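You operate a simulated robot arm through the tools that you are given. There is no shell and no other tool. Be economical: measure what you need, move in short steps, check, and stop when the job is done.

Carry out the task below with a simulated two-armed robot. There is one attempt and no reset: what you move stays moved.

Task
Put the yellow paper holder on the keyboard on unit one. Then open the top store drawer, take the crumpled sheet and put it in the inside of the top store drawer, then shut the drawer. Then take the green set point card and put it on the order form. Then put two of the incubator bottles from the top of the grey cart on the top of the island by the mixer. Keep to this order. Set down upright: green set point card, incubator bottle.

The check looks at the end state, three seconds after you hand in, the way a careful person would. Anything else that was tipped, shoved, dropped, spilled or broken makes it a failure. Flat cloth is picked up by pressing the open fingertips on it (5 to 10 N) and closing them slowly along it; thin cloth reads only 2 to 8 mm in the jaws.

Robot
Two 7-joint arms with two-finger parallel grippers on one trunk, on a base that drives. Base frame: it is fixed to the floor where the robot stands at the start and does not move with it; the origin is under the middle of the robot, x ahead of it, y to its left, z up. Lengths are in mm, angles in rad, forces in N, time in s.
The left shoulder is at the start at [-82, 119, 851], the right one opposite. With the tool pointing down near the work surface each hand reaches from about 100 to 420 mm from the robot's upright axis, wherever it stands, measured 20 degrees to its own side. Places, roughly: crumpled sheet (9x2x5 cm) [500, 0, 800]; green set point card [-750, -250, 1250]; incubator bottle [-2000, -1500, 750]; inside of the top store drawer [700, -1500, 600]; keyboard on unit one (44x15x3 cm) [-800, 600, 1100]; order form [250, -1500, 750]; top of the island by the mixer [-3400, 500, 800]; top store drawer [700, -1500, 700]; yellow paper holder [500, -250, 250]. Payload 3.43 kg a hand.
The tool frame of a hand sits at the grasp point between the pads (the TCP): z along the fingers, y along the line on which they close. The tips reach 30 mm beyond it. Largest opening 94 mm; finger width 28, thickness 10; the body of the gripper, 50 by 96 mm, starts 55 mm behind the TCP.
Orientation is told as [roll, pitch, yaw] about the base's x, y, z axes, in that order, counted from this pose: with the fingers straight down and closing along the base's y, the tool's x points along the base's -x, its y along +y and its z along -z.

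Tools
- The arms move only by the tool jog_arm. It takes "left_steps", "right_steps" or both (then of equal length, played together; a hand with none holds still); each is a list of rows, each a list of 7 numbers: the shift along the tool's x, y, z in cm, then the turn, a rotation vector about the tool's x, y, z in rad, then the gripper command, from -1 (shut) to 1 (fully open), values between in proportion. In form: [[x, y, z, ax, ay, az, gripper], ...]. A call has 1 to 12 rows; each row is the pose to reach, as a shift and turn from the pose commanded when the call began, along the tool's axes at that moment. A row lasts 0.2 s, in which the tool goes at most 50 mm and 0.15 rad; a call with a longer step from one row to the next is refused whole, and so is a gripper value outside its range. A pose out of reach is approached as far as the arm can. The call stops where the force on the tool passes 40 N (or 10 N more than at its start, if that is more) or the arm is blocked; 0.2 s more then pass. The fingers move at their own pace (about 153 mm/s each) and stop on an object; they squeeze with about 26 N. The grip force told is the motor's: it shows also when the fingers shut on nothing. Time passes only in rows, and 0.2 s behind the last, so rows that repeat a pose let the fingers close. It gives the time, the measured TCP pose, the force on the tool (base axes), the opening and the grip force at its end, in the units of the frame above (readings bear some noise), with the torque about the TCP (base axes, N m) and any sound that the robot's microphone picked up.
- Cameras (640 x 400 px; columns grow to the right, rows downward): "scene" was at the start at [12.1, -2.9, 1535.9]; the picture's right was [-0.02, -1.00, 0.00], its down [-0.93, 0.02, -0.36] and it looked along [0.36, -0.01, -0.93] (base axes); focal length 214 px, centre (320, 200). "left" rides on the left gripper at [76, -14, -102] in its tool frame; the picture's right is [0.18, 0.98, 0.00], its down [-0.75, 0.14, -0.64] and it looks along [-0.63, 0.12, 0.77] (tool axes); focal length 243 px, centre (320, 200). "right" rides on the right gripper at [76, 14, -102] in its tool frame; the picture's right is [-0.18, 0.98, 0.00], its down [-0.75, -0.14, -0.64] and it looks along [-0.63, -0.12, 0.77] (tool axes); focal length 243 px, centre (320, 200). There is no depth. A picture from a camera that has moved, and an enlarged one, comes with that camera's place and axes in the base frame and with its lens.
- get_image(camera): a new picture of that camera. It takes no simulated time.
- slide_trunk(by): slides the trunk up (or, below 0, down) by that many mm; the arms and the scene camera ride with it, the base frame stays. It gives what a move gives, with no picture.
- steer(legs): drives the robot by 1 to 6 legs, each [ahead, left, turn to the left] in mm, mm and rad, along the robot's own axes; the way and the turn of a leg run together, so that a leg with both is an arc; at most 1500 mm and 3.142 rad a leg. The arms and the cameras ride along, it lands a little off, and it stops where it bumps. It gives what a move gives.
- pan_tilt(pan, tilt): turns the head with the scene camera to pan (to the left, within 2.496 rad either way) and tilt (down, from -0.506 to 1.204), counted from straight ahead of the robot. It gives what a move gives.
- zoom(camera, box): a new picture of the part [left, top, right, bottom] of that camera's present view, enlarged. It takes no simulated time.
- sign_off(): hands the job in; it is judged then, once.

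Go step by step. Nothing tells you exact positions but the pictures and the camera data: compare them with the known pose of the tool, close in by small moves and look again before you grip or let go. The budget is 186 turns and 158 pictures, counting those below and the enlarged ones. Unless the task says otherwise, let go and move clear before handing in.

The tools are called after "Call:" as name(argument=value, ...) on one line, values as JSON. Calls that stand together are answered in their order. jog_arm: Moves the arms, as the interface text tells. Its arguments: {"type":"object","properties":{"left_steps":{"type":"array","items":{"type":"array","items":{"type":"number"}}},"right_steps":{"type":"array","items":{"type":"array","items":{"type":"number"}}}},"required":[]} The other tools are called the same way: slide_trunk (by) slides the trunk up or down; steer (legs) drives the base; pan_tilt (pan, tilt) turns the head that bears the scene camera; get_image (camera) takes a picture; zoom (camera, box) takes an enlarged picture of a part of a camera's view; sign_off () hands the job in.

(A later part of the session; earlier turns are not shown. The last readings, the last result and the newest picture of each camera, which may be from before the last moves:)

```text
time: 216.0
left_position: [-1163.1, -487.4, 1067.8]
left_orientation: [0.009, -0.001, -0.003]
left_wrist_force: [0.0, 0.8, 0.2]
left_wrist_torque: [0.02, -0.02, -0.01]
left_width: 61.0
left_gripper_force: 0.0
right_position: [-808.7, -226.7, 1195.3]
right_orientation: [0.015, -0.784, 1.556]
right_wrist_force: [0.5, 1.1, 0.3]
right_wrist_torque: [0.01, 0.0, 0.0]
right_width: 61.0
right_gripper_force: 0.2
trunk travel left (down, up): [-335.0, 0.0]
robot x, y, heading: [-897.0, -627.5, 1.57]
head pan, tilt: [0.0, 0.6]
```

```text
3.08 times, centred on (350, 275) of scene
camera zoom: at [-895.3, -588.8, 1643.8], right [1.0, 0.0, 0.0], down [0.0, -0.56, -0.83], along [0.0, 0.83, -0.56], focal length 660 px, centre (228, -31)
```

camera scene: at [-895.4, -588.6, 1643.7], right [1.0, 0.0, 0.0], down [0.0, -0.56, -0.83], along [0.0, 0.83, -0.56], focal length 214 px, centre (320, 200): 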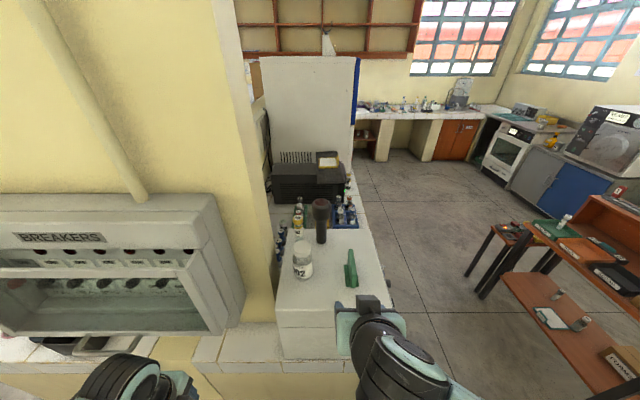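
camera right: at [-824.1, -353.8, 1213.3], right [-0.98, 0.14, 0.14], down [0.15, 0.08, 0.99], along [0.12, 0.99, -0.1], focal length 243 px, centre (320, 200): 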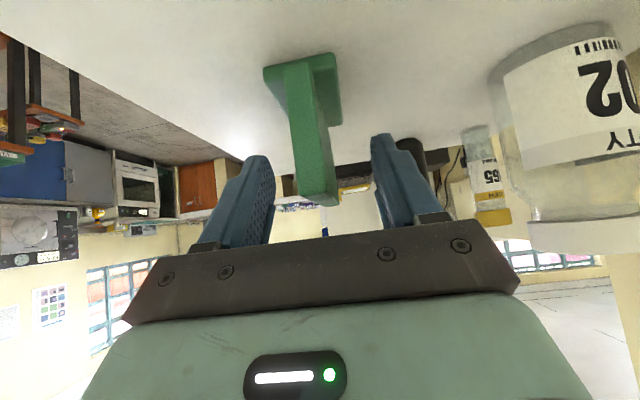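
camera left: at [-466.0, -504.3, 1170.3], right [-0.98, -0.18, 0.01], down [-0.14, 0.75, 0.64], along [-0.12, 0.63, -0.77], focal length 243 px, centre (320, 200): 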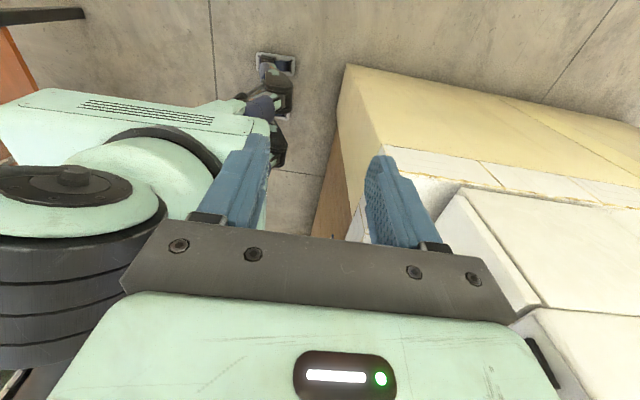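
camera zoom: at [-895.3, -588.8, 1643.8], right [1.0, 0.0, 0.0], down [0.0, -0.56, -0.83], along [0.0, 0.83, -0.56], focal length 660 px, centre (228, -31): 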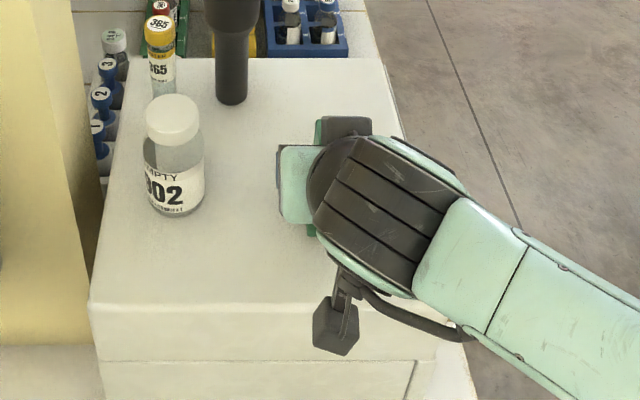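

Call:
jog_arm(right_steps=[[0, 0.2, 0, 0, 0, 0, 0], [0, 0.2, 0, 0, 0, 0, -0.4], [0, 0.2, 0, 0, 0, 0, -0.7], [0, 0.2, 0, 0, 0, 0, -1], [0, 0.2, 0, 0, 0, 0, -1], [0, 0.2, 0, 0, 0, 0, -1]])

Call:
get_image(camera="right")

```text
time: 217.4
left_position: [-1162.4, -486.8, 1066.9]
left_orientation: [0.009, 0.0, -0.003]
left_wrist_force: [0.8, 0.3, -0.8]
left_wrist_torque: [0.01, 0.0, -0.01]
left_width: 61.3
left_gripper_force: 0.0
right_position: [-811.1, -228.9, 1194.5]
right_orientation: [0.013, -0.782, 1.555]
right_wrist_force: [1.4, 0.1, 0.1]
right_wrist_torque: [0.02, 0.0, 0.02]
right_width: 15.3
right_gripper_force: 26.2
trunk travel left (down, up): [-335.0, 0.0]
robot x, y, heading: [-896.5, -629.5, 1.572]
head pan, tilt: [0.0, 0.6]
```

```text
66 pictures are left
camera right: at [-826.3, -354.0, 1212.9], right [-0.98, 0.14, 0.14], down [0.15, 0.08, 0.99], along [0.12, 0.99, -0.1], focal length 243 px, centre (320, 200)
```

right: 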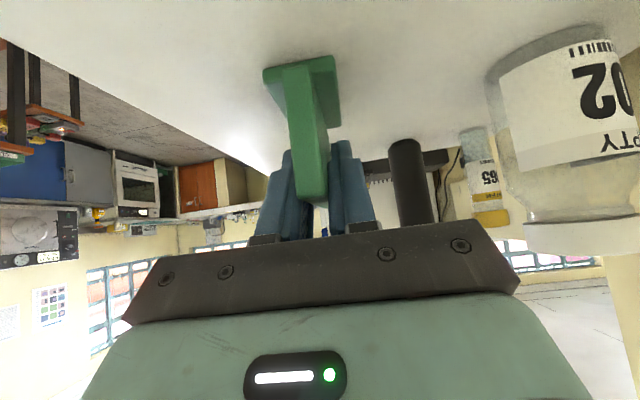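

Card gripped. Lift, retract, then back out of the corner.

Call:
jog_arm(right_steps=[[-1, 0, -1, 0, 0, 0, -1], [-2.6, 0, -2.6, 0, 0, 0, -1], [-4.2, 0, -4.25, 0, 0, 0, -1], [-4.2, 0, -4.25, 0, 0, 0, -1], [-1.7, 0, -6.8, 0, 0, 0, -1], [0.8, 0, -9.3, 0, 0, 0, -1], [3.4, 0, -11.9, 0, 0, 0, -1], [6, 0, -14.4, 0, 0, 0, -1], [8.5, 0, -17, 0, 0, 0, -1], [8.5, 0, -17, 0, 0, 0, -1]])

Call:
get_image(camera="right")

Call:
get_image(camera="scene")

```text
time: 219.6
left_position: [-1164.2, -486.8, 1067.4]
left_orientation: [0.008, 0.002, -0.001]
left_wrist_force: [-0.7, -0.1, 0.4]
left_wrist_torque: [-0.01, 0.02, -0.02]
left_width: 61.3
left_gripper_force: 0.1
right_position: [-812.3, -406.3, 1256.7]
right_orientation: [0.015, -0.78, 1.554]
right_wrist_force: [-0.5, 0.4, -0.7]
right_wrist_torque: [-0.02, 0.0, 0.01]
right_width: 15.5
right_gripper_force: 25.9
trunk travel left (down, up): [-335.0, 0.0]
robot x, y, heading: [-892.6, -628.5, 1.567]
head pan, tilt: [0.0, 0.6]
```

```text
65 pictures are left
camera right: at [-827.1, -533.1, 1274.7], right [-0.98, 0.14, 0.14], down [0.15, 0.08, 0.99], along [0.12, 0.99, -0.1], focal length 243 px, centre (320, 200)
```

right: 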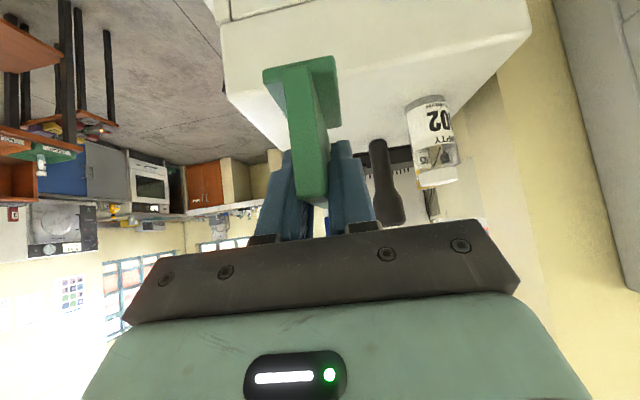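

```text
64 pictures are left
camera scene: at [-895.6, -587.9, 1643.8], right [1.0, 0.0, 0.0], down [0.0, -0.57, -0.82], along [0.0, 0.82, -0.57], focal length 214 px, centre (320, 200)
```

scene: 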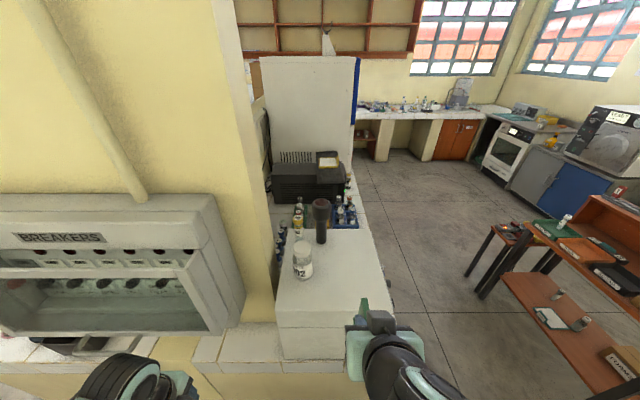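

Call:
steer(legs=[[-170, 0, 0], [0, -1060, 0], [0, 0, -1.05], [0, 0, -1.05], [0, 0, -1.038], [0, 310, 0]])

Call:
pan_tilt(pan=0, tilt=0.8)

Call:
get_image(camera="scene")

```text
time: 241.1
left_position: [748.5, -940.5, 1068.0]
left_orientation: [0.007, -0.001, -3.121]
left_wrist_force: [0.3, -0.1, -0.1]
left_wrist_torque: [-0.01, 0.0, 0.0]
left_width: 61.1
left_gripper_force: 0.0
right_position: [400.2, -1029.3, 1257.2]
right_orientation: [0.014, -0.782, -1.565]
right_wrist_force: [-0.5, 0.0, -0.7]
right_wrist_torque: [-0.03, 0.01, 0.02]
right_width: 15.6
right_gripper_force: 25.8
trunk travel left (down, up): [-335.0, 0.0]
robot x, y, heading: [480.3, -803.5, -1.551]
head pan, tilt: [0.0, 0.6]
```

```text
time: 241.8
left_position: [749.6, -941.1, 1067.2]
left_orientation: [0.01, 0.001, -3.118]
left_wrist_force: [-0.9, 0.1, -0.3]
left_wrist_torque: [0.0, 0.01, -0.01]
left_width: 61.0
left_gripper_force: 0.1
right_position: [400.8, -1028.8, 1257.1]
right_orientation: [0.014, -0.784, -1.563]
right_wrist_force: [-0.5, 0.5, -0.8]
right_wrist_torque: [-0.02, 0.01, 0.01]
right_width: 15.8
right_gripper_force: 25.5
trunk travel left (down, up): [-335.0, 0.0]
robot x, y, heading: [475.2, -804.5, -1.539]
head pan, tilt: [0.0, 0.799]
```

```text
63 pictures are left
camera scene: at [479.5, -841.6, 1626.9], right [-1.0, -0.02, 0.0], down [-0.02, 0.72, -0.7], along [0.02, -0.7, -0.72], focal length 214 px, centre (320, 200)
```

scene: 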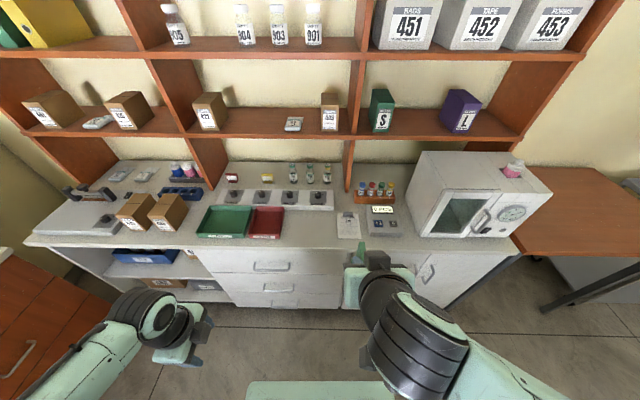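

The form spans about x 332–425, y −1345…−1478 at z≈885, paperweight at its far end. I'll drive up and lower the trunk so the card is above it.

Call:
steer(legs=[[200, -15, -0.03]])

Call:
slide_trunk(by=-240)

Call:
get_image(camera="right")

Call:
get_image(camera="scene")

```text
time: 243.4
left_position: [732.1, -1150.0, 1067.0]
left_orientation: [0.008, 0.0, 3.13]
left_wrist_force: [-0.7, 0.4, -0.7]
left_wrist_torque: [-0.02, 0.0, 0.01]
left_width: 61.2
left_gripper_force: 0.0
right_position: [379.9, -1227.8, 1256.4]
right_orientation: [0.015, -0.783, -1.595]
right_wrist_force: [-0.3, 0.4, -0.8]
right_wrist_torque: [0.01, -0.02, -0.01]
right_width: 15.6
right_gripper_force: 25.5
trunk travel left (down, up): [-335.0, 0.0]
robot x, y, heading: [463.5, -1004.1, -1.579]
head pan, tilt: [0.0, 0.799]
```

```text
time: 245.9
left_position: [730.7, -1151.2, 827.8]
left_orientation: [0.007, -0.001, 3.13]
left_wrist_force: [-1.0, -0.3, 0.1]
left_wrist_torque: [0.0, -0.02, 0.0]
left_width: 61.3
left_gripper_force: 0.1
right_position: [380.7, -1227.4, 1016.6]
right_orientation: [0.016, -0.783, -1.593]
right_wrist_force: [-0.2, 0.2, -0.7]
right_wrist_torque: [0.02, 0.0, -0.02]
right_width: 15.6
right_gripper_force: 25.4
trunk travel left (down, up): [-95.0, 240.0]
robot x, y, heading: [461.5, -1004.4, -1.581]
head pan, tilt: [0.0, 0.799]
```

```text
62 pictures are left
camera right: at [395.8, -1101.0, 1035.1], right [0.98, -0.14, 0.14], down [-0.15, -0.08, 0.99], along [-0.13, -0.99, -0.1], focal length 243 px, centre (320, 200)
```

right: 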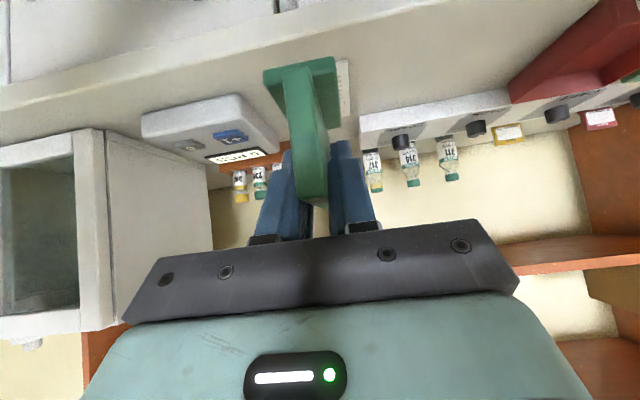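

```text
61 pictures are left
camera scene: at [464.6, -1066.0, 1380.2], right [-1.0, 0.01, 0.0], down [0.01, 0.72, -0.7], along [-0.01, -0.7, -0.72], focal length 214 px, centre (320, 200)
```

scene: 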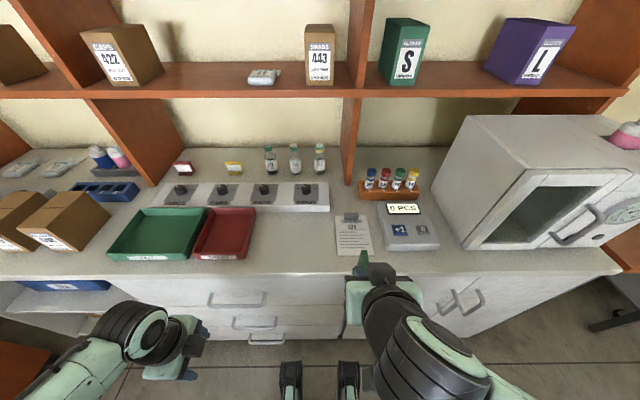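

Call:
jog_arm(right_steps=[[-2.2, -0.2, 3.6, 0, 0, 0, -1], [-4.4, -0.4, 7.2, 0, 0, 0, -1], [-6.6, -0.6, 10.8, 0, 0, 0, -1], [-8.7, -0.7, 14.3, 0, 0, 0, -1], [-8.7, -0.7, 14.3, 0, 0, 0, -1]])

Call:
get_image(camera="right")

Call:
zoom(camera="scene", box=[290, 170, 450, 290])

```text
time: 247.1
left_position: [731.6, -1150.9, 828.1]
left_orientation: [0.008, 0.001, 3.13]
left_wrist_force: [-0.7, 0.0, 0.4]
left_wrist_torque: [-0.03, -0.01, -0.03]
left_width: 60.9
left_gripper_force: 0.0
right_position: [369.3, -1391.1, 976.6]
right_orientation: [0.015, -0.784, -1.594]
right_wrist_force: [0.7, -0.5, -0.8]
right_wrist_torque: [0.0, 0.0, -0.01]
right_width: 15.6
right_gripper_force: 26.1
trunk travel left (down, up): [-95.0, 240.0]
robot x, y, heading: [462.3, -1004.7, -1.58]
head pan, tilt: [0.0, 0.799]
```

```text
60 pictures are left
camera right: at [386.0, -1265.3, 994.8], right [0.98, -0.14, 0.14], down [-0.15, -0.08, 0.99], along [-0.13, -0.99, -0.1], focal length 243 px, centre (320, 200)
```

right: 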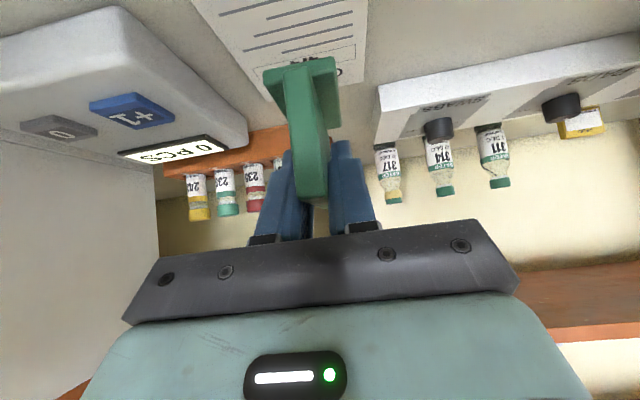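

```text
3.33 times, centred on (370, 230) of scene
camera zoom: at [464.5, -1065.8, 1380.1], right [-1.0, 0.01, 0.0], down [0.01, 0.72, -0.7], along [-0.01, -0.7, -0.72], focal length 715 px, centre (153, 100)
```

zoom: 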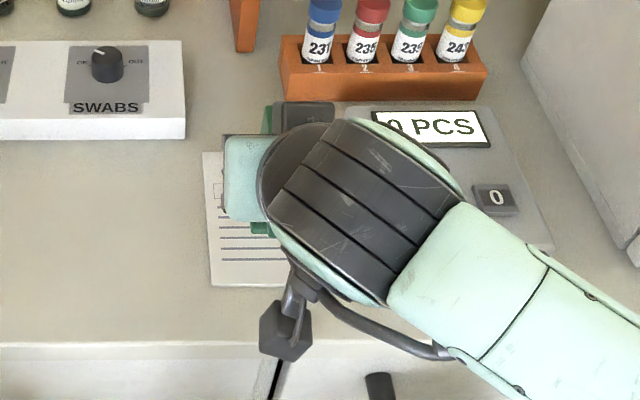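

Call:
jog_arm(right_steps=[[0.57, -0.6, -0.56, 0, 0, 0, -1], [1.6, -0.6, 0.5, 0, 0, 0, -1], [2.7, -0.6, 1.57, 0, 0, 0, -1], [2.7, -0.6, 1.57, 0, 0, 0, -1]])

Call:
get_image(camera="right")

Call:
zoom(camera="scene", box=[290, 170, 450, 290])

```text
time: 248.1
left_position: [731.0, -1150.8, 827.9]
left_orientation: [0.01, 0.0, 3.131]
left_wrist_force: [-0.1, -0.1, -0.1]
left_wrist_torque: [-0.02, -0.01, -0.05]
left_width: 61.3
left_gripper_force: 0.0
right_position: [365.2, -1383.4, 947.0]
right_orientation: [0.015, -0.783, -1.595]
right_wrist_force: [-0.2, -0.3, 0.0]
right_wrist_torque: [0.01, 0.04, 0.0]
right_width: 15.3
right_gripper_force: 25.8
trunk travel left (down, up): [-95.0, 240.0]
robot x, y, heading: [465.9, -1001.0, -1.582]
head pan, tilt: [0.0, 0.799]
```

```text
58 pictures are left
camera right: at [381.8, -1256.5, 964.8], right [0.98, -0.14, 0.14], down [-0.15, -0.08, 0.99], along [-0.13, -0.99, -0.1], focal length 243 px, centre (320, 200)
```

right: 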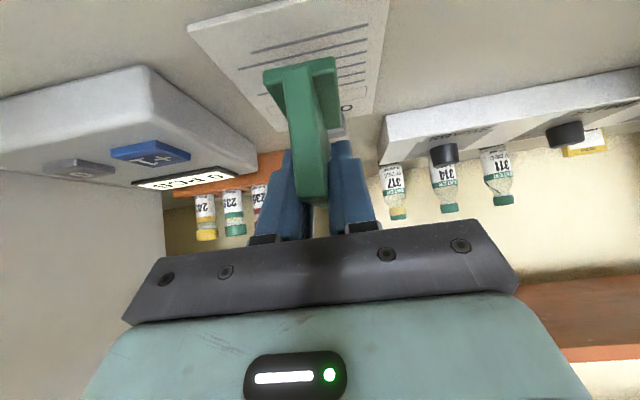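

```text
3.33 times, centred on (370, 230) of scene
camera zoom: at [464.6, -1066.0, 1380.1], right [-1.0, 0.01, 0.0], down [0.01, 0.72, -0.7], along [-0.01, -0.7, -0.72], focal length 715 px, centre (153, 100)
```

zoom: 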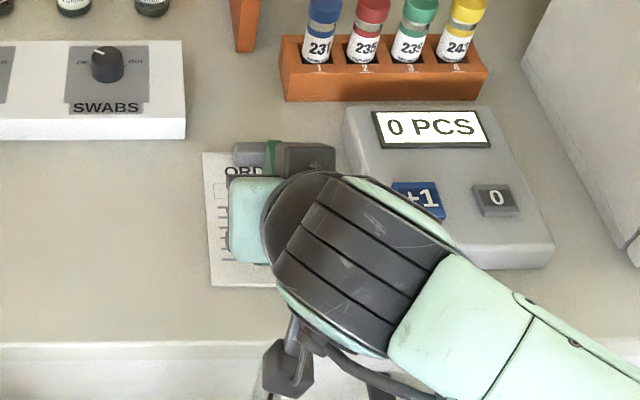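

Call:
jog_arm(right_steps=[[0.35, 0, 0.35, 0, 0, 0, -1], [0.5, 0, 0.5, 0, 0, 0, -1], [0.64, 0, 0.64, 0, 0, 0, -1], [0.78, 0, 0.78, 0, 0, 0, -1], [0.78, 0, 0.78, 0, 0, 0, -1]])

Call:
get_image(camera="right")

```text
time: 249.3
left_position: [731.7, -1150.2, 826.9]
left_orientation: [0.009, 0.0, 3.132]
left_wrist_force: [-0.2, -0.9, 0.4]
left_wrist_torque: [-0.01, -0.03, 0.02]
left_width: 61.0
left_gripper_force: 0.1
right_position: [366.0, -1381.7, 935.8]
right_orientation: [0.017, -0.783, -1.595]
right_wrist_force: [0.1, 0.3, -0.6]
right_wrist_torque: [-0.01, -0.01, -0.03]
right_width: 15.5
right_gripper_force: 26.0
trunk travel left (down, up): [-95.0, 240.0]
robot x, y, heading: [460.4, -1009.3, -1.582]
head pan, tilt: [0.0, 0.799]
```

```text
56 pictures are left
camera right: at [381.5, -1255.9, 953.3], right [0.98, -0.14, 0.14], down [-0.15, -0.08, 0.99], along [-0.13, -0.99, -0.1], focal length 243 px, centre (320, 200)
```

right: 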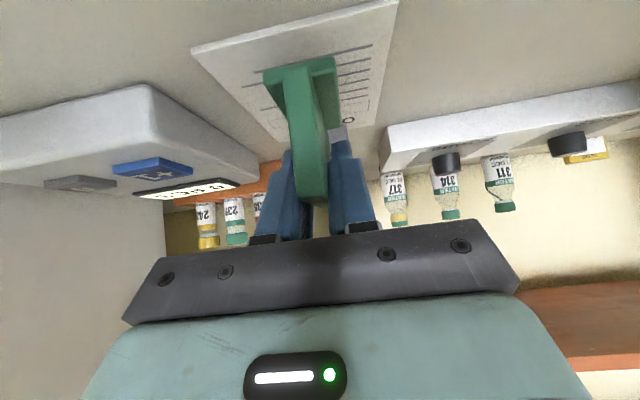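

Call:
jog_arm(right_steps=[[0.14, 0, 0.14, 0, 0, 0, -1], [0.28, 0, 0.28, 0, 0, 0, -1], [0.42, 0, 0.42, 0, 0, 0, -1], [0.42, 0, 0.42, 0, 0, 0, -1]])

```text
time: 250.3
left_position: [731.7, -1150.6, 828.3]
left_orientation: [0.009, -0.001, 3.132]
left_wrist_force: [0.2, 0.6, -0.2]
left_wrist_torque: [-0.03, 0.02, -0.01]
left_width: 60.8
left_gripper_force: 0.1
right_position: [366.8, -1380.7, 930.8]
right_orientation: [0.015, -0.784, -1.592]
right_wrist_force: [-0.6, -1.3, -1.0]
right_wrist_torque: [0.02, -0.01, -0.02]
right_width: 15.4
right_gripper_force: 26.1
trunk travel left (down, up): [-95.0, 240.0]
robot x, y, heading: [461.5, -1006.4, -1.584]
head pan, tilt: [0.0, 0.799]
```

Call:
jog_arm(right_steps=[[0.14, 0, 0.14, 0, 0, 0, -1], [0.28, 0, 0.28, 0, 0, 0, -1], [0.42, 0, 0.42, 0, 0, 0, -1], [0.42, 0, 0.42, 0, 0, 0, -1]])

Call:
get_image(camera="right")

```text
time: 251.3
left_position: [731.8, -1150.0, 827.1]
left_orientation: [0.01, 0.0, 3.131]
left_wrist_force: [0.4, -0.6, -0.6]
left_wrist_torque: [0.02, -0.05, 0.01]
left_width: 61.1
left_gripper_force: 0.1
right_position: [366.1, -1380.9, 924.4]
right_orientation: [0.013, -0.783, -1.595]
right_wrist_force: [0.0, -0.1, 0.0]
right_wrist_torque: [-0.03, -0.02, -0.03]
right_width: 15.4
right_gripper_force: 26.1
trunk travel left (down, up): [-95.0, 240.0]
robot x, y, heading: [467.0, -1003.7, -1.58]
head pan, tilt: [0.0, 0.799]
```

```text
55 pictures are left
camera right: at [382.3, -1255.0, 941.5], right [0.98, -0.14, 0.14], down [-0.15, -0.08, 0.99], along [-0.13, -0.99, -0.1], focal length 243 px, centre (320, 200)
```

right: 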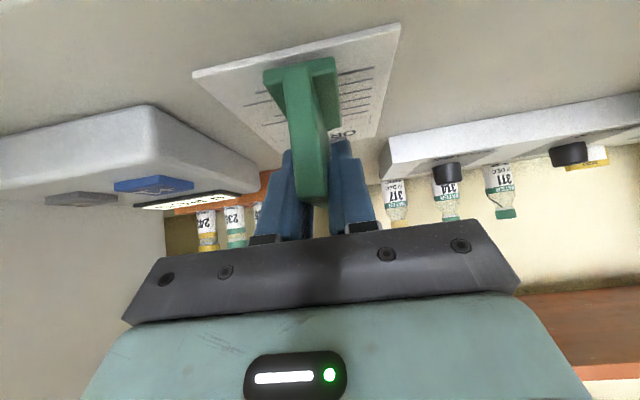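

Call:
jog_arm(right_steps=[[0.14, 0, 0.14, 0, 0, 0, -1], [0.28, 0, 0.28, 0, 0, 0, -1], [0.42, 0, 0.42, 0, 0, 0, -1], [0.42, 0, 0.42, 0, 0, 0, -1]])

Call:
zoom(camera="scene", box=[290, 170, 450, 290])

```text
time: 252.3
left_position: [731.6, -1150.5, 827.7]
left_orientation: [0.01, 0.0, 3.131]
left_wrist_force: [0.6, -0.3, -0.5]
left_wrist_torque: [0.0, 0.05, 0.01]
left_width: 61.1
left_gripper_force: 0.0
right_position: [365.4, -1381.2, 917.8]
right_orientation: [0.017, -0.785, -1.595]
right_wrist_force: [-0.2, -0.4, 5.4]
right_wrist_torque: [-0.08, 0.11, -0.03]
right_width: 15.5
right_gripper_force: 25.8
trunk travel left (down, up): [-95.0, 240.0]
robot x, y, heading: [461.0, -1006.1, -1.581]
head pan, tilt: [0.0, 0.799]
```

```text
3.33 times, centred on (370, 230) of scene
camera zoom: at [464.6, -1065.8, 1380.2], right [-1.0, 0.01, 0.0], down [0.01, 0.72, -0.7], along [-0.01, -0.7, -0.72], focal length 715 px, centre (153, 100)
```

zoom: 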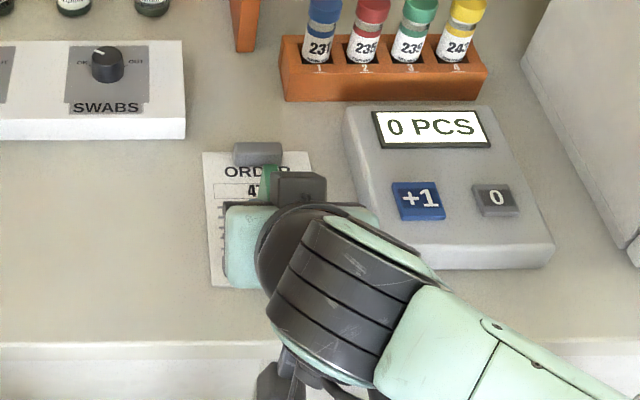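

Light contact. There is room to move 15 mm further onto the form, so I lift 5 mm, shift ahead, and set down again.

Call:
jog_arm(right_steps=[[-0.4, 0, -0.4, 0, 0, 0, -1], [-0.9, 0, 0.15, 0, 0, 0, -1], [-1.46, 0, 0.66, 0, 0, 0, -1], [-1.3, 0, 0.82, 0, 0, 0, -1], [-1.14, 0, 0.98, 0, 0, 0, -1], [-1.02, 0, 1.1, 0, 0, 0, -1], [-1.02, 0, 1.1, 0, 0, 0, -1]])

Call:
zoom(camera="scene", box=[290, 170, 450, 290])

Call:
get_image(camera="right")

```text
time: 253.9
left_position: [731.7, -1149.5, 827.7]
left_orientation: [0.009, -0.001, 3.131]
left_wrist_force: [-0.5, 0.2, -0.9]
left_wrist_torque: [0.02, -0.02, 0.01]
left_width: 61.1
left_gripper_force: 0.1
right_position: [365.7, -1396.9, 918.5]
right_orientation: [0.015, -0.785, -1.595]
right_wrist_force: [0.4, 0.4, 4.3]
right_wrist_torque: [-0.03, 0.04, 0.01]
right_width: 15.6
right_gripper_force: 26.7
trunk travel left (down, up): [-95.0, 240.0]
robot x, y, heading: [463.8, -1006.0, -1.581]
head pan, tilt: [0.0, 0.799]
```

```text
3.33 times, centred on (370, 230) of scene
camera zoom: at [464.7, -1065.8, 1380.2], right [-1.0, 0.01, 0.0], down [0.01, 0.72, -0.7], along [-0.01, -0.7, -0.72], focal length 715 px, centre (153, 100)
```

zoom: 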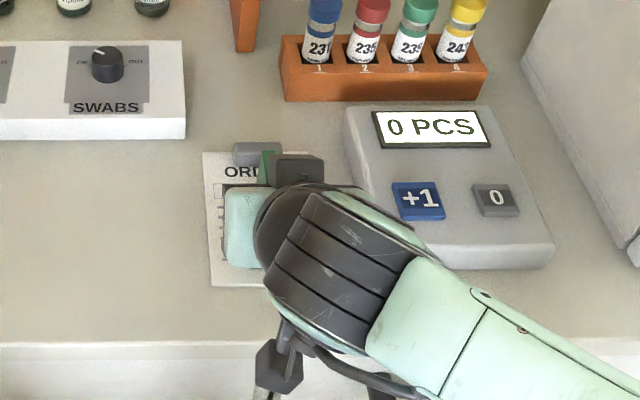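

```text
52 pictures are left
camera right: at [381.5, -1270.5, 935.8], right [0.98, -0.14, 0.14], down [-0.15, -0.08, 0.99], along [-0.13, -0.99, -0.1], focal length 243 px, centre (320, 200)
```

right: 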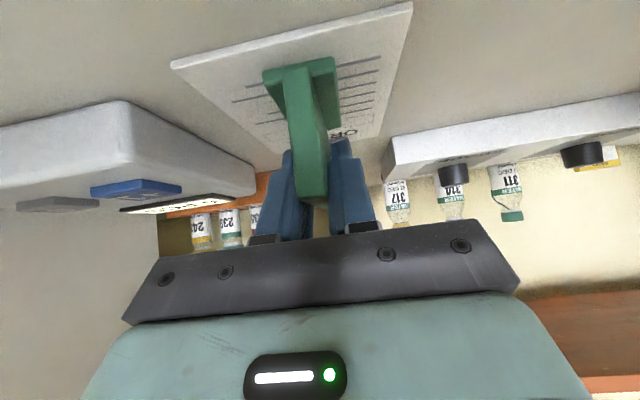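

Call:
jog_arm(right_steps=[[0, 0, 0, 0, 0, 0, -0.8], [0, 0, 0, 0, 0, 0, -0.4], [0, 0, 0, 0, 0, 0, 0.2], [0, 0, 0, 0, 0, 0, 0.3], [0, 0, 0, 0, 0, 0, 0.3]])

Call:
get_image(camera="right")

```text
time: 255.1
left_position: [732.2, -1150.3, 828.1]
left_orientation: [0.01, 0.0, 3.131]
left_wrist_force: [-0.7, -0.5, -0.1]
left_wrist_torque: [0.01, -0.02, -0.04]
left_width: 61.1
left_gripper_force: 0.0
right_position: [364.4, -1396.6, 917.3]
right_orientation: [0.016, -0.784, -1.597]
right_wrist_force: [-0.4, -0.3, 0.2]
right_wrist_torque: [0.01, 0.0, -0.03]
right_width: 61.1
right_gripper_force: 0.1
trunk travel left (down, up): [-95.0, 240.0]
robot x, y, heading: [466.6, -1007.3, -1.576]
head pan, tilt: [0.0, 0.799]
```

```text
51 pictures are left
camera right: at [381.3, -1270.5, 935.4], right [0.98, -0.14, 0.14], down [-0.15, -0.08, 0.99], along [-0.13, -0.99, -0.1], focal length 243 px, centre (320, 200)
```

right: 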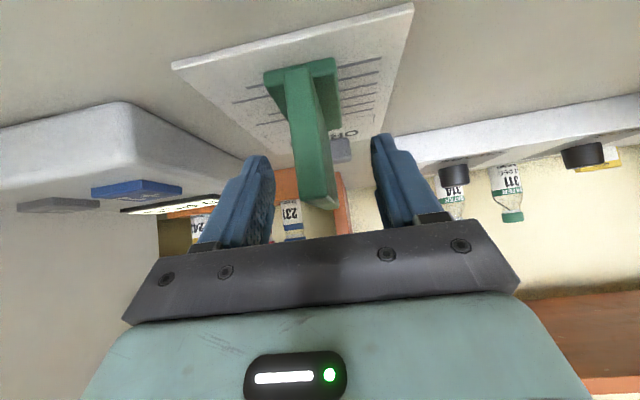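

The card stands on its own. Retreat along the approach path.

Call:
jog_arm(right_steps=[[1.2, 0, -2.4, 0, 0, 0, 0.3], [2.4, 0, -5, 0, 0, 0, 0.3], [3.6, 0, -8, 0, 0, 0, 0.3], [5, 0, -11, 0, 0, 0, 0.3], [6.9, 0, -14.2, 0, 0, 0, 0.3], [6.9, 0, -18, 0, 0, 0, 0.3], [6.9, 0, -18, 0, 0, 0, 0.3]])

Call:
zoom(camera="scene", box=[290, 170, 450, 290])

```text
time: 256.7
left_position: [731.8, -1150.6, 827.3]
left_orientation: [0.007, -0.001, 3.131]
left_wrist_force: [0.7, -0.1, 0.0]
left_wrist_torque: [0.01, -0.01, -0.02]
left_width: 61.1
left_gripper_force: 0.0
right_position: [366.3, -1220.1, 995.6]
right_orientation: [0.014, -0.782, -1.592]
right_wrist_force: [0.2, 0.2, -0.2]
right_wrist_torque: [-0.02, -0.02, 0.01]
right_width: 61.1
right_gripper_force: 0.0
trunk travel left (down, up): [-95.0, 240.0]
robot x, y, heading: [466.7, -1006.9, -1.578]
head pan, tilt: [0.0, 0.799]
```

```text
3.33 times, centred on (370, 230) of scene
camera zoom: at [464.6, -1066.1, 1380.1], right [-1.0, 0.01, 0.0], down [0.01, 0.72, -0.7], along [-0.01, -0.7, -0.72], focal length 715 px, centre (153, 100)
```

zoom: 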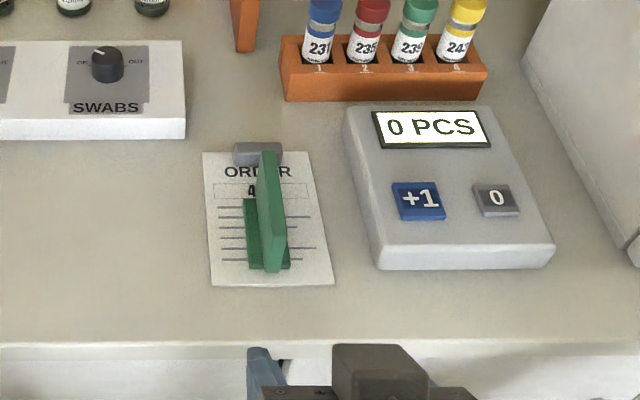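

Card placed upright on the order form. Now both hands go to a downward posture and I drive along the aisle toward the grey cart.

Call:
jog_arm(right_steps=[[0, 0, 0, 0, 0.13, 0, 0.6], [0, 0, 0, 0, 0.26, 0, 0.6], [0, 0, 0, 0, 0.39, 0, 0.6], [0, 0, 0, 0, 0.52, 0, 0.6], [0, 0, 0, 0, 0.65, 0, 0.6], [0, 0, 0, 0, 0.78, 0, 0.6], [0, 0, 0, 0, 0.78, 0, 0.6]])

Call:
steer(legs=[[-250, 0, 0], [0, -930, 0], [0, -930, 0]])

Call:
get_image(camera="scene")

```text
time: 258.3
left_position: [731.7, -1150.0, 827.9]
left_orientation: [0.009, 0.0, 3.132]
left_wrist_force: [0.0, 0.1, -0.1]
left_wrist_torque: [0.02, -0.01, -0.04]
left_width: 61.2
left_gripper_force: 0.0
right_position: [367.5, -1221.0, 995.3]
right_orientation: [0.01, -0.002, -1.586]
right_wrist_force: [-0.6, 1.1, -0.2]
right_wrist_torque: [0.02, 0.02, -0.01]
right_width: 75.0
right_gripper_force: 0.0
trunk travel left (down, up): [-95.0, 240.0]
robot x, y, heading: [464.3, -1004.7, -1.578]
head pan, tilt: [0.0, 0.799]
```

```text
time: 276.6
left_position: [-1150.5, -888.4, 828.8]
left_orientation: [0.008, 0.0, 3.128]
left_wrist_force: [0.1, 0.2, -0.9]
left_wrist_torque: [0.0, 0.02, -0.03]
left_width: 61.1
left_gripper_force: 0.1
right_position: [-1515.3, -958.4, 996.6]
right_orientation: [0.01, -0.004, -1.587]
right_wrist_force: [0.4, -0.6, -0.1]
right_wrist_torque: [-0.03, -0.01, 0.01]
right_width: 75.1
right_gripper_force: 0.1
trunk travel left (down, up): [-95.0, 240.0]
robot x, y, heading: [-1419.8, -746.2, -1.585]
head pan, tilt: [0.0, 0.799]
```

```text
49 pictures are left
camera scene: at [-1417.9, -803.7, 1380.1], right [-1.0, 0.01, 0.0], down [0.01, 0.72, -0.7], along [-0.01, -0.7, -0.72], focal length 214 px, centre (320, 200)
```

scene: 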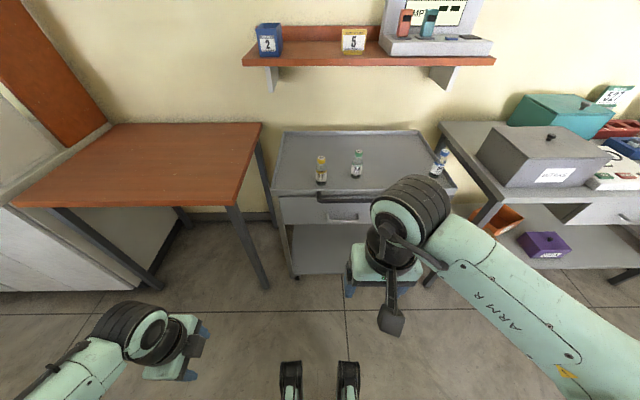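

Call:
zoom(camera="scene", box=[260, 110, 480, 250])

Call:
pan_tilt(pan=-1.3, tilt=0.4)

Call:
get_image(camera="scene")

```text
2.86 times, centred on (370, 180) of scene
camera zoom: at [-1417.9, -803.7, 1380.1], right [-1.0, 0.01, 0.0], down [0.01, 0.72, -0.7], along [-0.01, -0.7, -0.72], focal length 613 px, centre (177, 257)
```

zoom: 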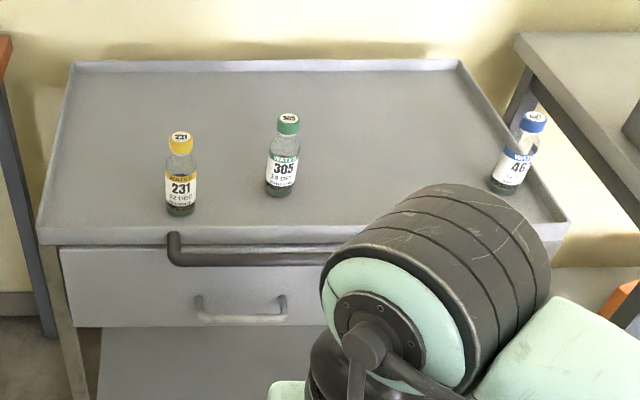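

```text
time: 278.0
left_position: [-1150.6, -888.3, 827.7]
left_orientation: [0.007, -0.002, 3.128]
left_wrist_force: [0.0, -0.2, 0.1]
left_wrist_torque: [0.0, -0.01, 0.01]
left_width: 61.2
left_gripper_force: 0.1
right_position: [-1516.2, -957.9, 996.3]
right_orientation: [0.01, -0.003, -1.587]
right_wrist_force: [0.3, 0.3, 0.3]
right_wrist_torque: [0.01, -0.03, 0.0]
right_width: 75.0
right_gripper_force: 0.2
trunk travel left (down, up): [-95.0, 240.0]
robot x, y, heading: [-1416.8, -741.6, -1.582]
head pan, tilt: [-1.3, 0.4]
```

```text
47 pictures are left
camera scene: at [-1506.5, -746.8, 1415.2], right [-0.26, 0.97, 0.0], down [0.38, 0.1, -0.92], along [-0.89, -0.24, -0.39], focal length 214 px, centre (320, 200)
```

scene: 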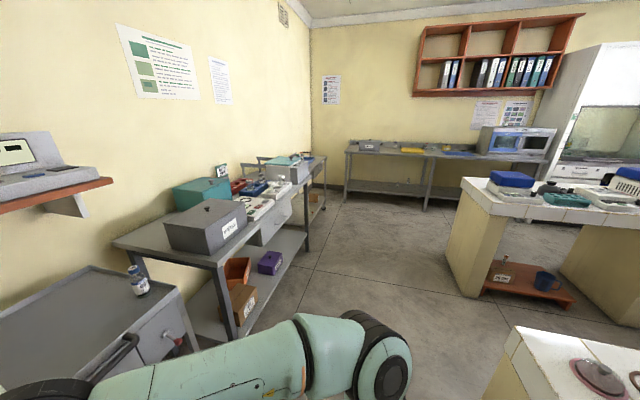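

Three water bottles stand on the cart: 231 (yellow), 305 (green) and a blue one at the edge. I'll take 231 with the left hand and 305 with the right; raise the left hand first and drive closer.

Call:
jog_arm(left_steps=[[0, 0, -4, 0, 0, 0, 0.6], [0, 0, -8, 0, 0, 0, 0.6], [0, 0, -12, 0, 0, 0, 0.6], [0, 0, -16, 0, 0, 0, 0.6], [0, 0, -20, 0, 0, 0, 0.6], [0, 0, -20, 0, 0, 0, 0.6]])

Call:
steer(legs=[[270, -75, 0.012]])

Call:
pan_tilt(pan=0, tilt=0.8)

Call:
get_image(camera="scene")

Call:
get_image(camera="right")

```text
time: 279.4
left_position: [-1151.3, -886.4, 1026.4]
left_orientation: [0.009, -0.002, 3.127]
left_wrist_force: [-1.0, 0.2, 0.5]
left_wrist_torque: [-0.01, -0.05, 0.01]
left_width: 75.1
left_gripper_force: 0.0
right_position: [-1515.5, -957.6, 996.1]
right_orientation: [0.011, -0.003, -1.587]
right_wrist_force: [0.2, 0.7, -0.3]
right_wrist_torque: [0.01, 0.0, -0.02]
right_width: 75.2
right_gripper_force: 0.2
trunk travel left (down, up): [-95.0, 240.0]
robot x, y, heading: [-1417.5, -745.3, -1.578]
head pan, tilt: [-1.3, 0.4]
```

```text
time: 281.4
left_position: [-1224.0, -1154.7, 1026.2]
left_orientation: [0.009, 0.0, -3.14]
left_wrist_force: [0.6, -0.7, 0.4]
left_wrist_torque: [0.04, -0.05, 0.01]
left_width: 75.2
left_gripper_force: 0.1
right_position: [-1587.0, -1231.3, 996.9]
right_orientation: [0.009, -0.003, -1.572]
right_wrist_force: [0.4, -0.1, 0.4]
right_wrist_torque: [-0.03, -0.03, -0.01]
right_width: 74.9
right_gripper_force: 0.1
trunk travel left (down, up): [-95.0, 240.0]
robot x, y, heading: [-1493.3, -1010.3, -1.571]
head pan, tilt: [-1.3, 0.4]
```

```text
time: 282.9
left_position: [-1224.2, -1154.0, 1026.5]
left_orientation: [0.01, -0.001, -3.142]
left_wrist_force: [0.0, -0.1, 0.1]
left_wrist_torque: [-0.01, -0.02, 0.01]
left_width: 75.0
left_gripper_force: 0.0
right_position: [-1586.5, -1230.6, 996.2]
right_orientation: [0.013, -0.004, -1.574]
right_wrist_force: [-0.4, -0.1, 0.5]
right_wrist_torque: [0.03, 0.0, 0.0]
right_width: 74.8
right_gripper_force: 0.0
trunk travel left (down, up): [-95.0, 240.0]
robot x, y, heading: [-1492.7, -1010.7, -1.571]
head pan, tilt: [0.0, 0.799]
```

```text
46 pictures are left
camera scene: at [-1492.1, -1074.5, 1380.1], right [-1.0, 0.0, 0.0], down [0.0, 0.72, -0.7], along [0.0, -0.7, -0.72], focal length 214 px, centre (320, 200)
```

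scene: 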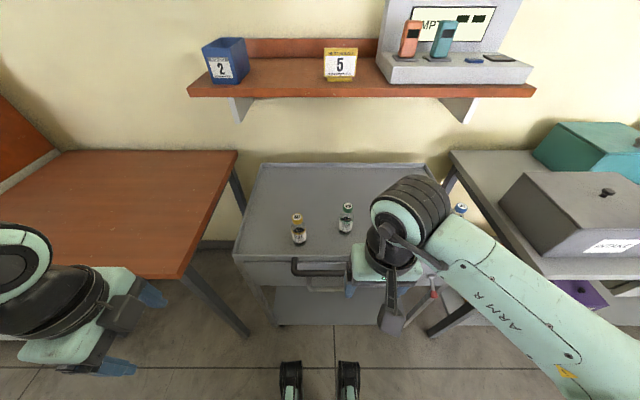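

```text
45 pictures are left
camera right: at [-1574.2, -1153.9, 1097.6], right [0.98, -0.19, 0.01], down [-0.15, -0.75, 0.64], along [-0.11, -0.63, -0.77], focal length 243 px, centre (320, 200)
```

right: 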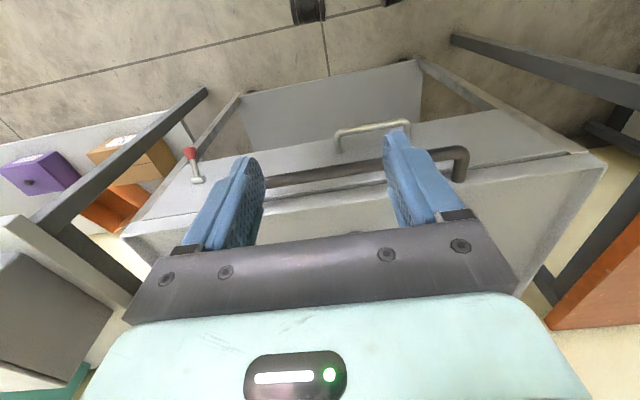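

Call:
steer(legs=[[60, 0, 0]])

Call:
jog_arm(right_steps=[[-3, 0, 0, 0, 0, 0, 0.8], [-6, 0, 0, 0, 0, 0, 0.8], [-9, 0, 0, 0, 0, 0, 0.8], [-12, 0, 0, 0, 0, 0, 0.8], [-12, 0, 0, 0, 0, 0, 0.8]])

Call:
get_image(camera="right")

Call:
zoom(camera="scene", box=[250, 160, 430, 290])

```text
time: 283.8
left_position: [-1223.3, -1214.8, 1025.7]
left_orientation: [0.008, 0.0, -3.14]
left_wrist_force: [0.1, -0.3, 0.6]
left_wrist_torque: [0.04, 0.04, -0.02]
left_width: 75.2
left_gripper_force: 0.1
right_position: [-1587.3, -1290.4, 996.6]
right_orientation: [0.011, -0.003, -1.573]
right_wrist_force: [-0.7, 0.0, 0.3]
right_wrist_torque: [0.05, 0.0, 0.02]
right_width: 75.5
right_gripper_force: 0.0
trunk travel left (down, up): [-95.0, 240.0]
robot x, y, heading: [-1493.8, -1076.9, -1.57]
head pan, tilt: [0.0, 0.799]
```

```text
time: 285.0
left_position: [-1222.7, -1213.0, 1025.8]
left_orientation: [0.007, 0.0, -3.142]
left_wrist_force: [0.0, 0.3, 0.3]
left_wrist_torque: [0.01, 0.03, -0.03]
left_width: 74.9
left_gripper_force: 0.1
right_position: [-1586.2, -1408.7, 998.3]
right_orientation: [0.011, -0.004, -1.572]
right_wrist_force: [-0.1, -0.6, 0.3]
right_wrist_torque: [0.01, -0.01, 0.02]
right_width: 84.7
right_gripper_force: 0.1
trunk travel left (down, up): [-95.0, 240.0]
robot x, y, heading: [-1493.6, -1071.7, -1.569]
head pan, tilt: [0.0, 0.799]
```

```text
44 pictures are left
camera right: at [-1573.7, -1332.0, 1099.8], right [0.98, -0.18, 0.01], down [-0.15, -0.75, 0.64], along [-0.11, -0.63, -0.77], focal length 243 px, centre (320, 200)
```

right: 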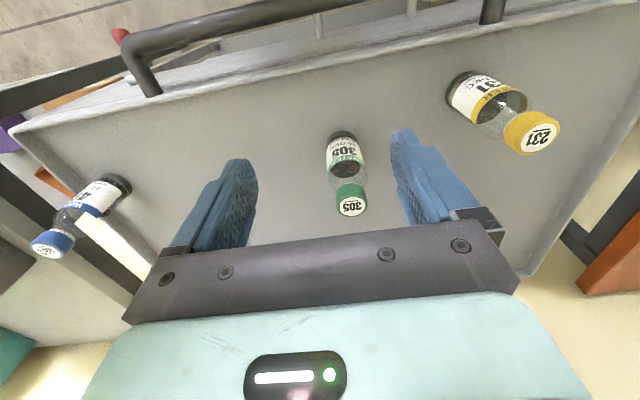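

```text
3.08 times, centred on (340, 225) of scene
camera zoom: at [-1491.9, -1133.3, 1380.1], right [-1.0, 0.0, 0.0], down [0.0, 0.72, -0.7], along [0.0, -0.7, -0.72], focal length 660 px, centre (258, 123)
```

zoom: 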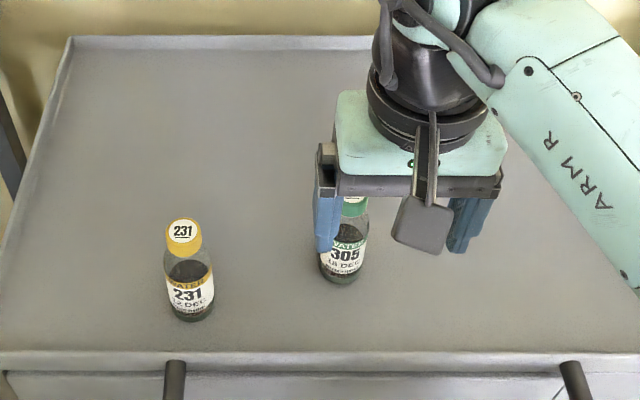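

Call:
jog_arm(right_steps=[[-3.4, 0.7, 0, 0, 0, 0, 0.8], [-6.7, 1.4, 0, 0, 0, 0, 0.8], [-6.7, 1.4, 0, 0, 0, 0, 0.8]])

Call:
get_image(camera="right")

```text
time: 285.8
left_position: [-1224.8, -1212.9, 1027.1]
left_orientation: [0.01, 0.0, -3.143]
left_wrist_force: [0.4, -0.4, -0.6]
left_wrist_torque: [0.0, -0.02, 0.03]
left_width: 75.1
left_gripper_force: 0.0
right_position: [-1575.7, -1471.6, 990.9]
right_orientation: [0.014, 0.02, -1.578]
right_wrist_force: [0.2, -1.2, 0.2]
right_wrist_torque: [-0.01, 0.03, 0.01]
right_width: 84.8
right_gripper_force: 0.0
right hand out of reach, approached as far as the arm can: row 2
trunk travel left (down, up): [-95.0, 240.0]
robot x, y, heading: [-1492.5, -1075.2, -1.565]
head pan, tilt: [0.0, 0.799]
```

```text
42 pictures are left
camera right: at [-1561.9, -1397.4, 1094.3], right [0.98, -0.19, 0.01], down [-0.15, -0.76, 0.63], along [-0.11, -0.62, -0.78], focal length 243 px, centre (320, 200)
```

right: 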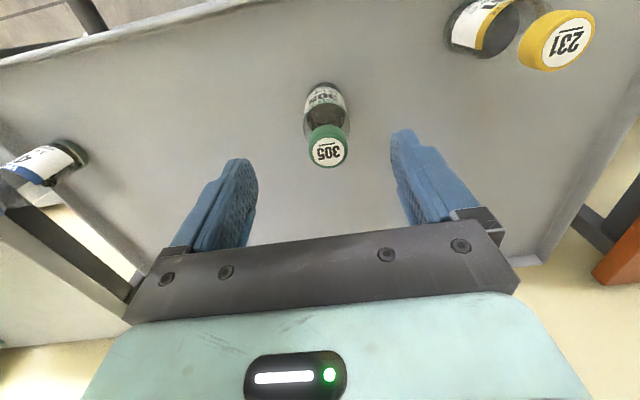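

Call:
steer(legs=[[14, 0, 0]])

Call:
jog_arm(right_steps=[[0, 0.5, 2, 0, 0, 0, 0.8], [0, 0.5, 4.5, 0, 0, 0, 0.8], [0, 0.5, 6, 0, 0, 0, 0.8], [0, 0.5, 6, 0, 0, 0, 0.8]])

Call:
get_image(camera="right")

```text
time: 286.6
left_position: [-1224.0, -1225.9, 1026.2]
left_orientation: [0.009, 0.0, -3.142]
left_wrist_force: [-0.9, 0.0, -0.1]
left_wrist_torque: [0.05, 0.02, 0.0]
left_width: 75.2
left_gripper_force: 0.0
right_position: [-1575.8, -1485.3, 991.1]
right_orientation: [0.016, 0.019, -1.577]
right_wrist_force: [-0.3, -0.7, -0.1]
right_wrist_torque: [0.03, -0.01, 0.02]
right_width: 84.6
right_gripper_force: 0.2
trunk travel left (down, up): [-95.0, 240.0]
robot x, y, heading: [-1493.4, -1085.9, -1.567]
head pan, tilt: [0.0, 0.799]
```

```text
time: 287.6
left_position: [-1224.4, -1226.7, 1026.4]
left_orientation: [0.008, 0.0, -3.142]
left_wrist_force: [0.1, -0.3, 0.0]
left_wrist_torque: [-0.03, 0.0, 0.0]
left_width: 75.0
left_gripper_force: 0.1
right_position: [-1566.7, -1483.4, 930.4]
right_orientation: [0.013, 0.016, -1.578]
right_wrist_force: [-0.3, 0.6, -0.5]
right_wrist_torque: [-0.03, -0.02, 0.0]
right_width: 84.6
right_gripper_force: 0.0
trunk travel left (down, up): [-95.0, 240.0]
robot x, y, heading: [-1491.1, -1083.9, -1.573]
head pan, tilt: [0.0, 0.799]
```

```text
41 pictures are left
camera right: at [-1554.3, -1409.1, 1032.9], right [0.98, -0.19, 0.01], down [-0.16, -0.76, 0.63], along [-0.11, -0.62, -0.78], focal length 243 px, centre (320, 200)
```

right: 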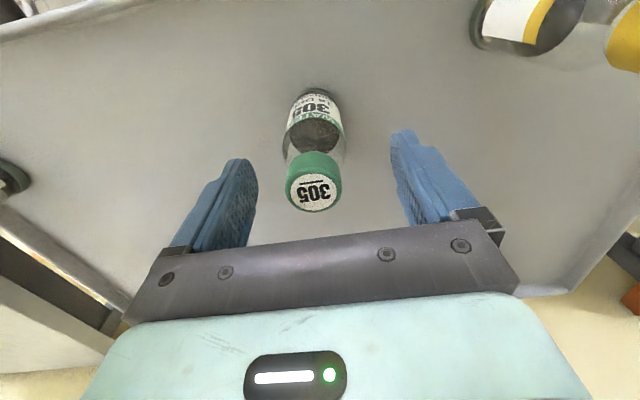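

Call:
jog_arm(right_steps=[[0, -0.4, 1.2, 0, 0, 0, 0.8], [0, -0.4, 2.4, 0, 0, 0, 0.8], [0, -0.4, 3.8, 0, 0, 0, 0.8], [0, -0.4, 3.8, 0, 0, 0, 0.2], [0, -0.4, 3.8, 0, 0, 0, -0.3], [0, -0.4, 3.8, 0, 0, 0, -1], [0, -0.4, 3.8, 0, 0, 0, -1]])

Call:
get_image(camera="right")

```text
time: 289.2
left_position: [-1224.3, -1227.0, 1027.1]
left_orientation: [0.01, 0.001, -3.143]
left_wrist_force: [-0.1, 0.3, 0.1]
left_wrist_torque: [0.0, -0.01, 0.01]
left_width: 75.1
left_gripper_force: 0.1
right_position: [-1573.0, -1483.0, 892.2]
right_orientation: [0.014, 0.017, -1.576]
right_wrist_force: [0.2, -0.1, -0.3]
right_wrist_torque: [0.01, 0.02, -0.03]
right_width: 39.0
right_gripper_force: 26.4
trunk travel left (down, up): [-95.0, 240.0]
robot x, y, heading: [-1492.3, -1086.0, -1.567]
head pan, tilt: [0.0, 0.799]
```

```text
40 pictures are left
camera right: at [-1558.9, -1408.8, 995.7], right [0.98, -0.19, 0.01], down [-0.16, -0.76, 0.63], along [-0.11, -0.62, -0.78], focal length 243 px, centre (320, 200)
```

right: 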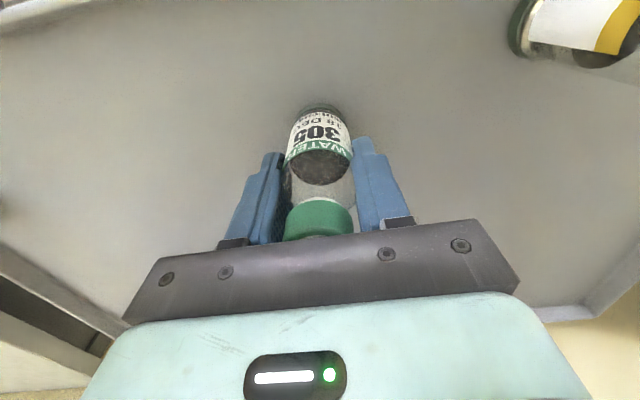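

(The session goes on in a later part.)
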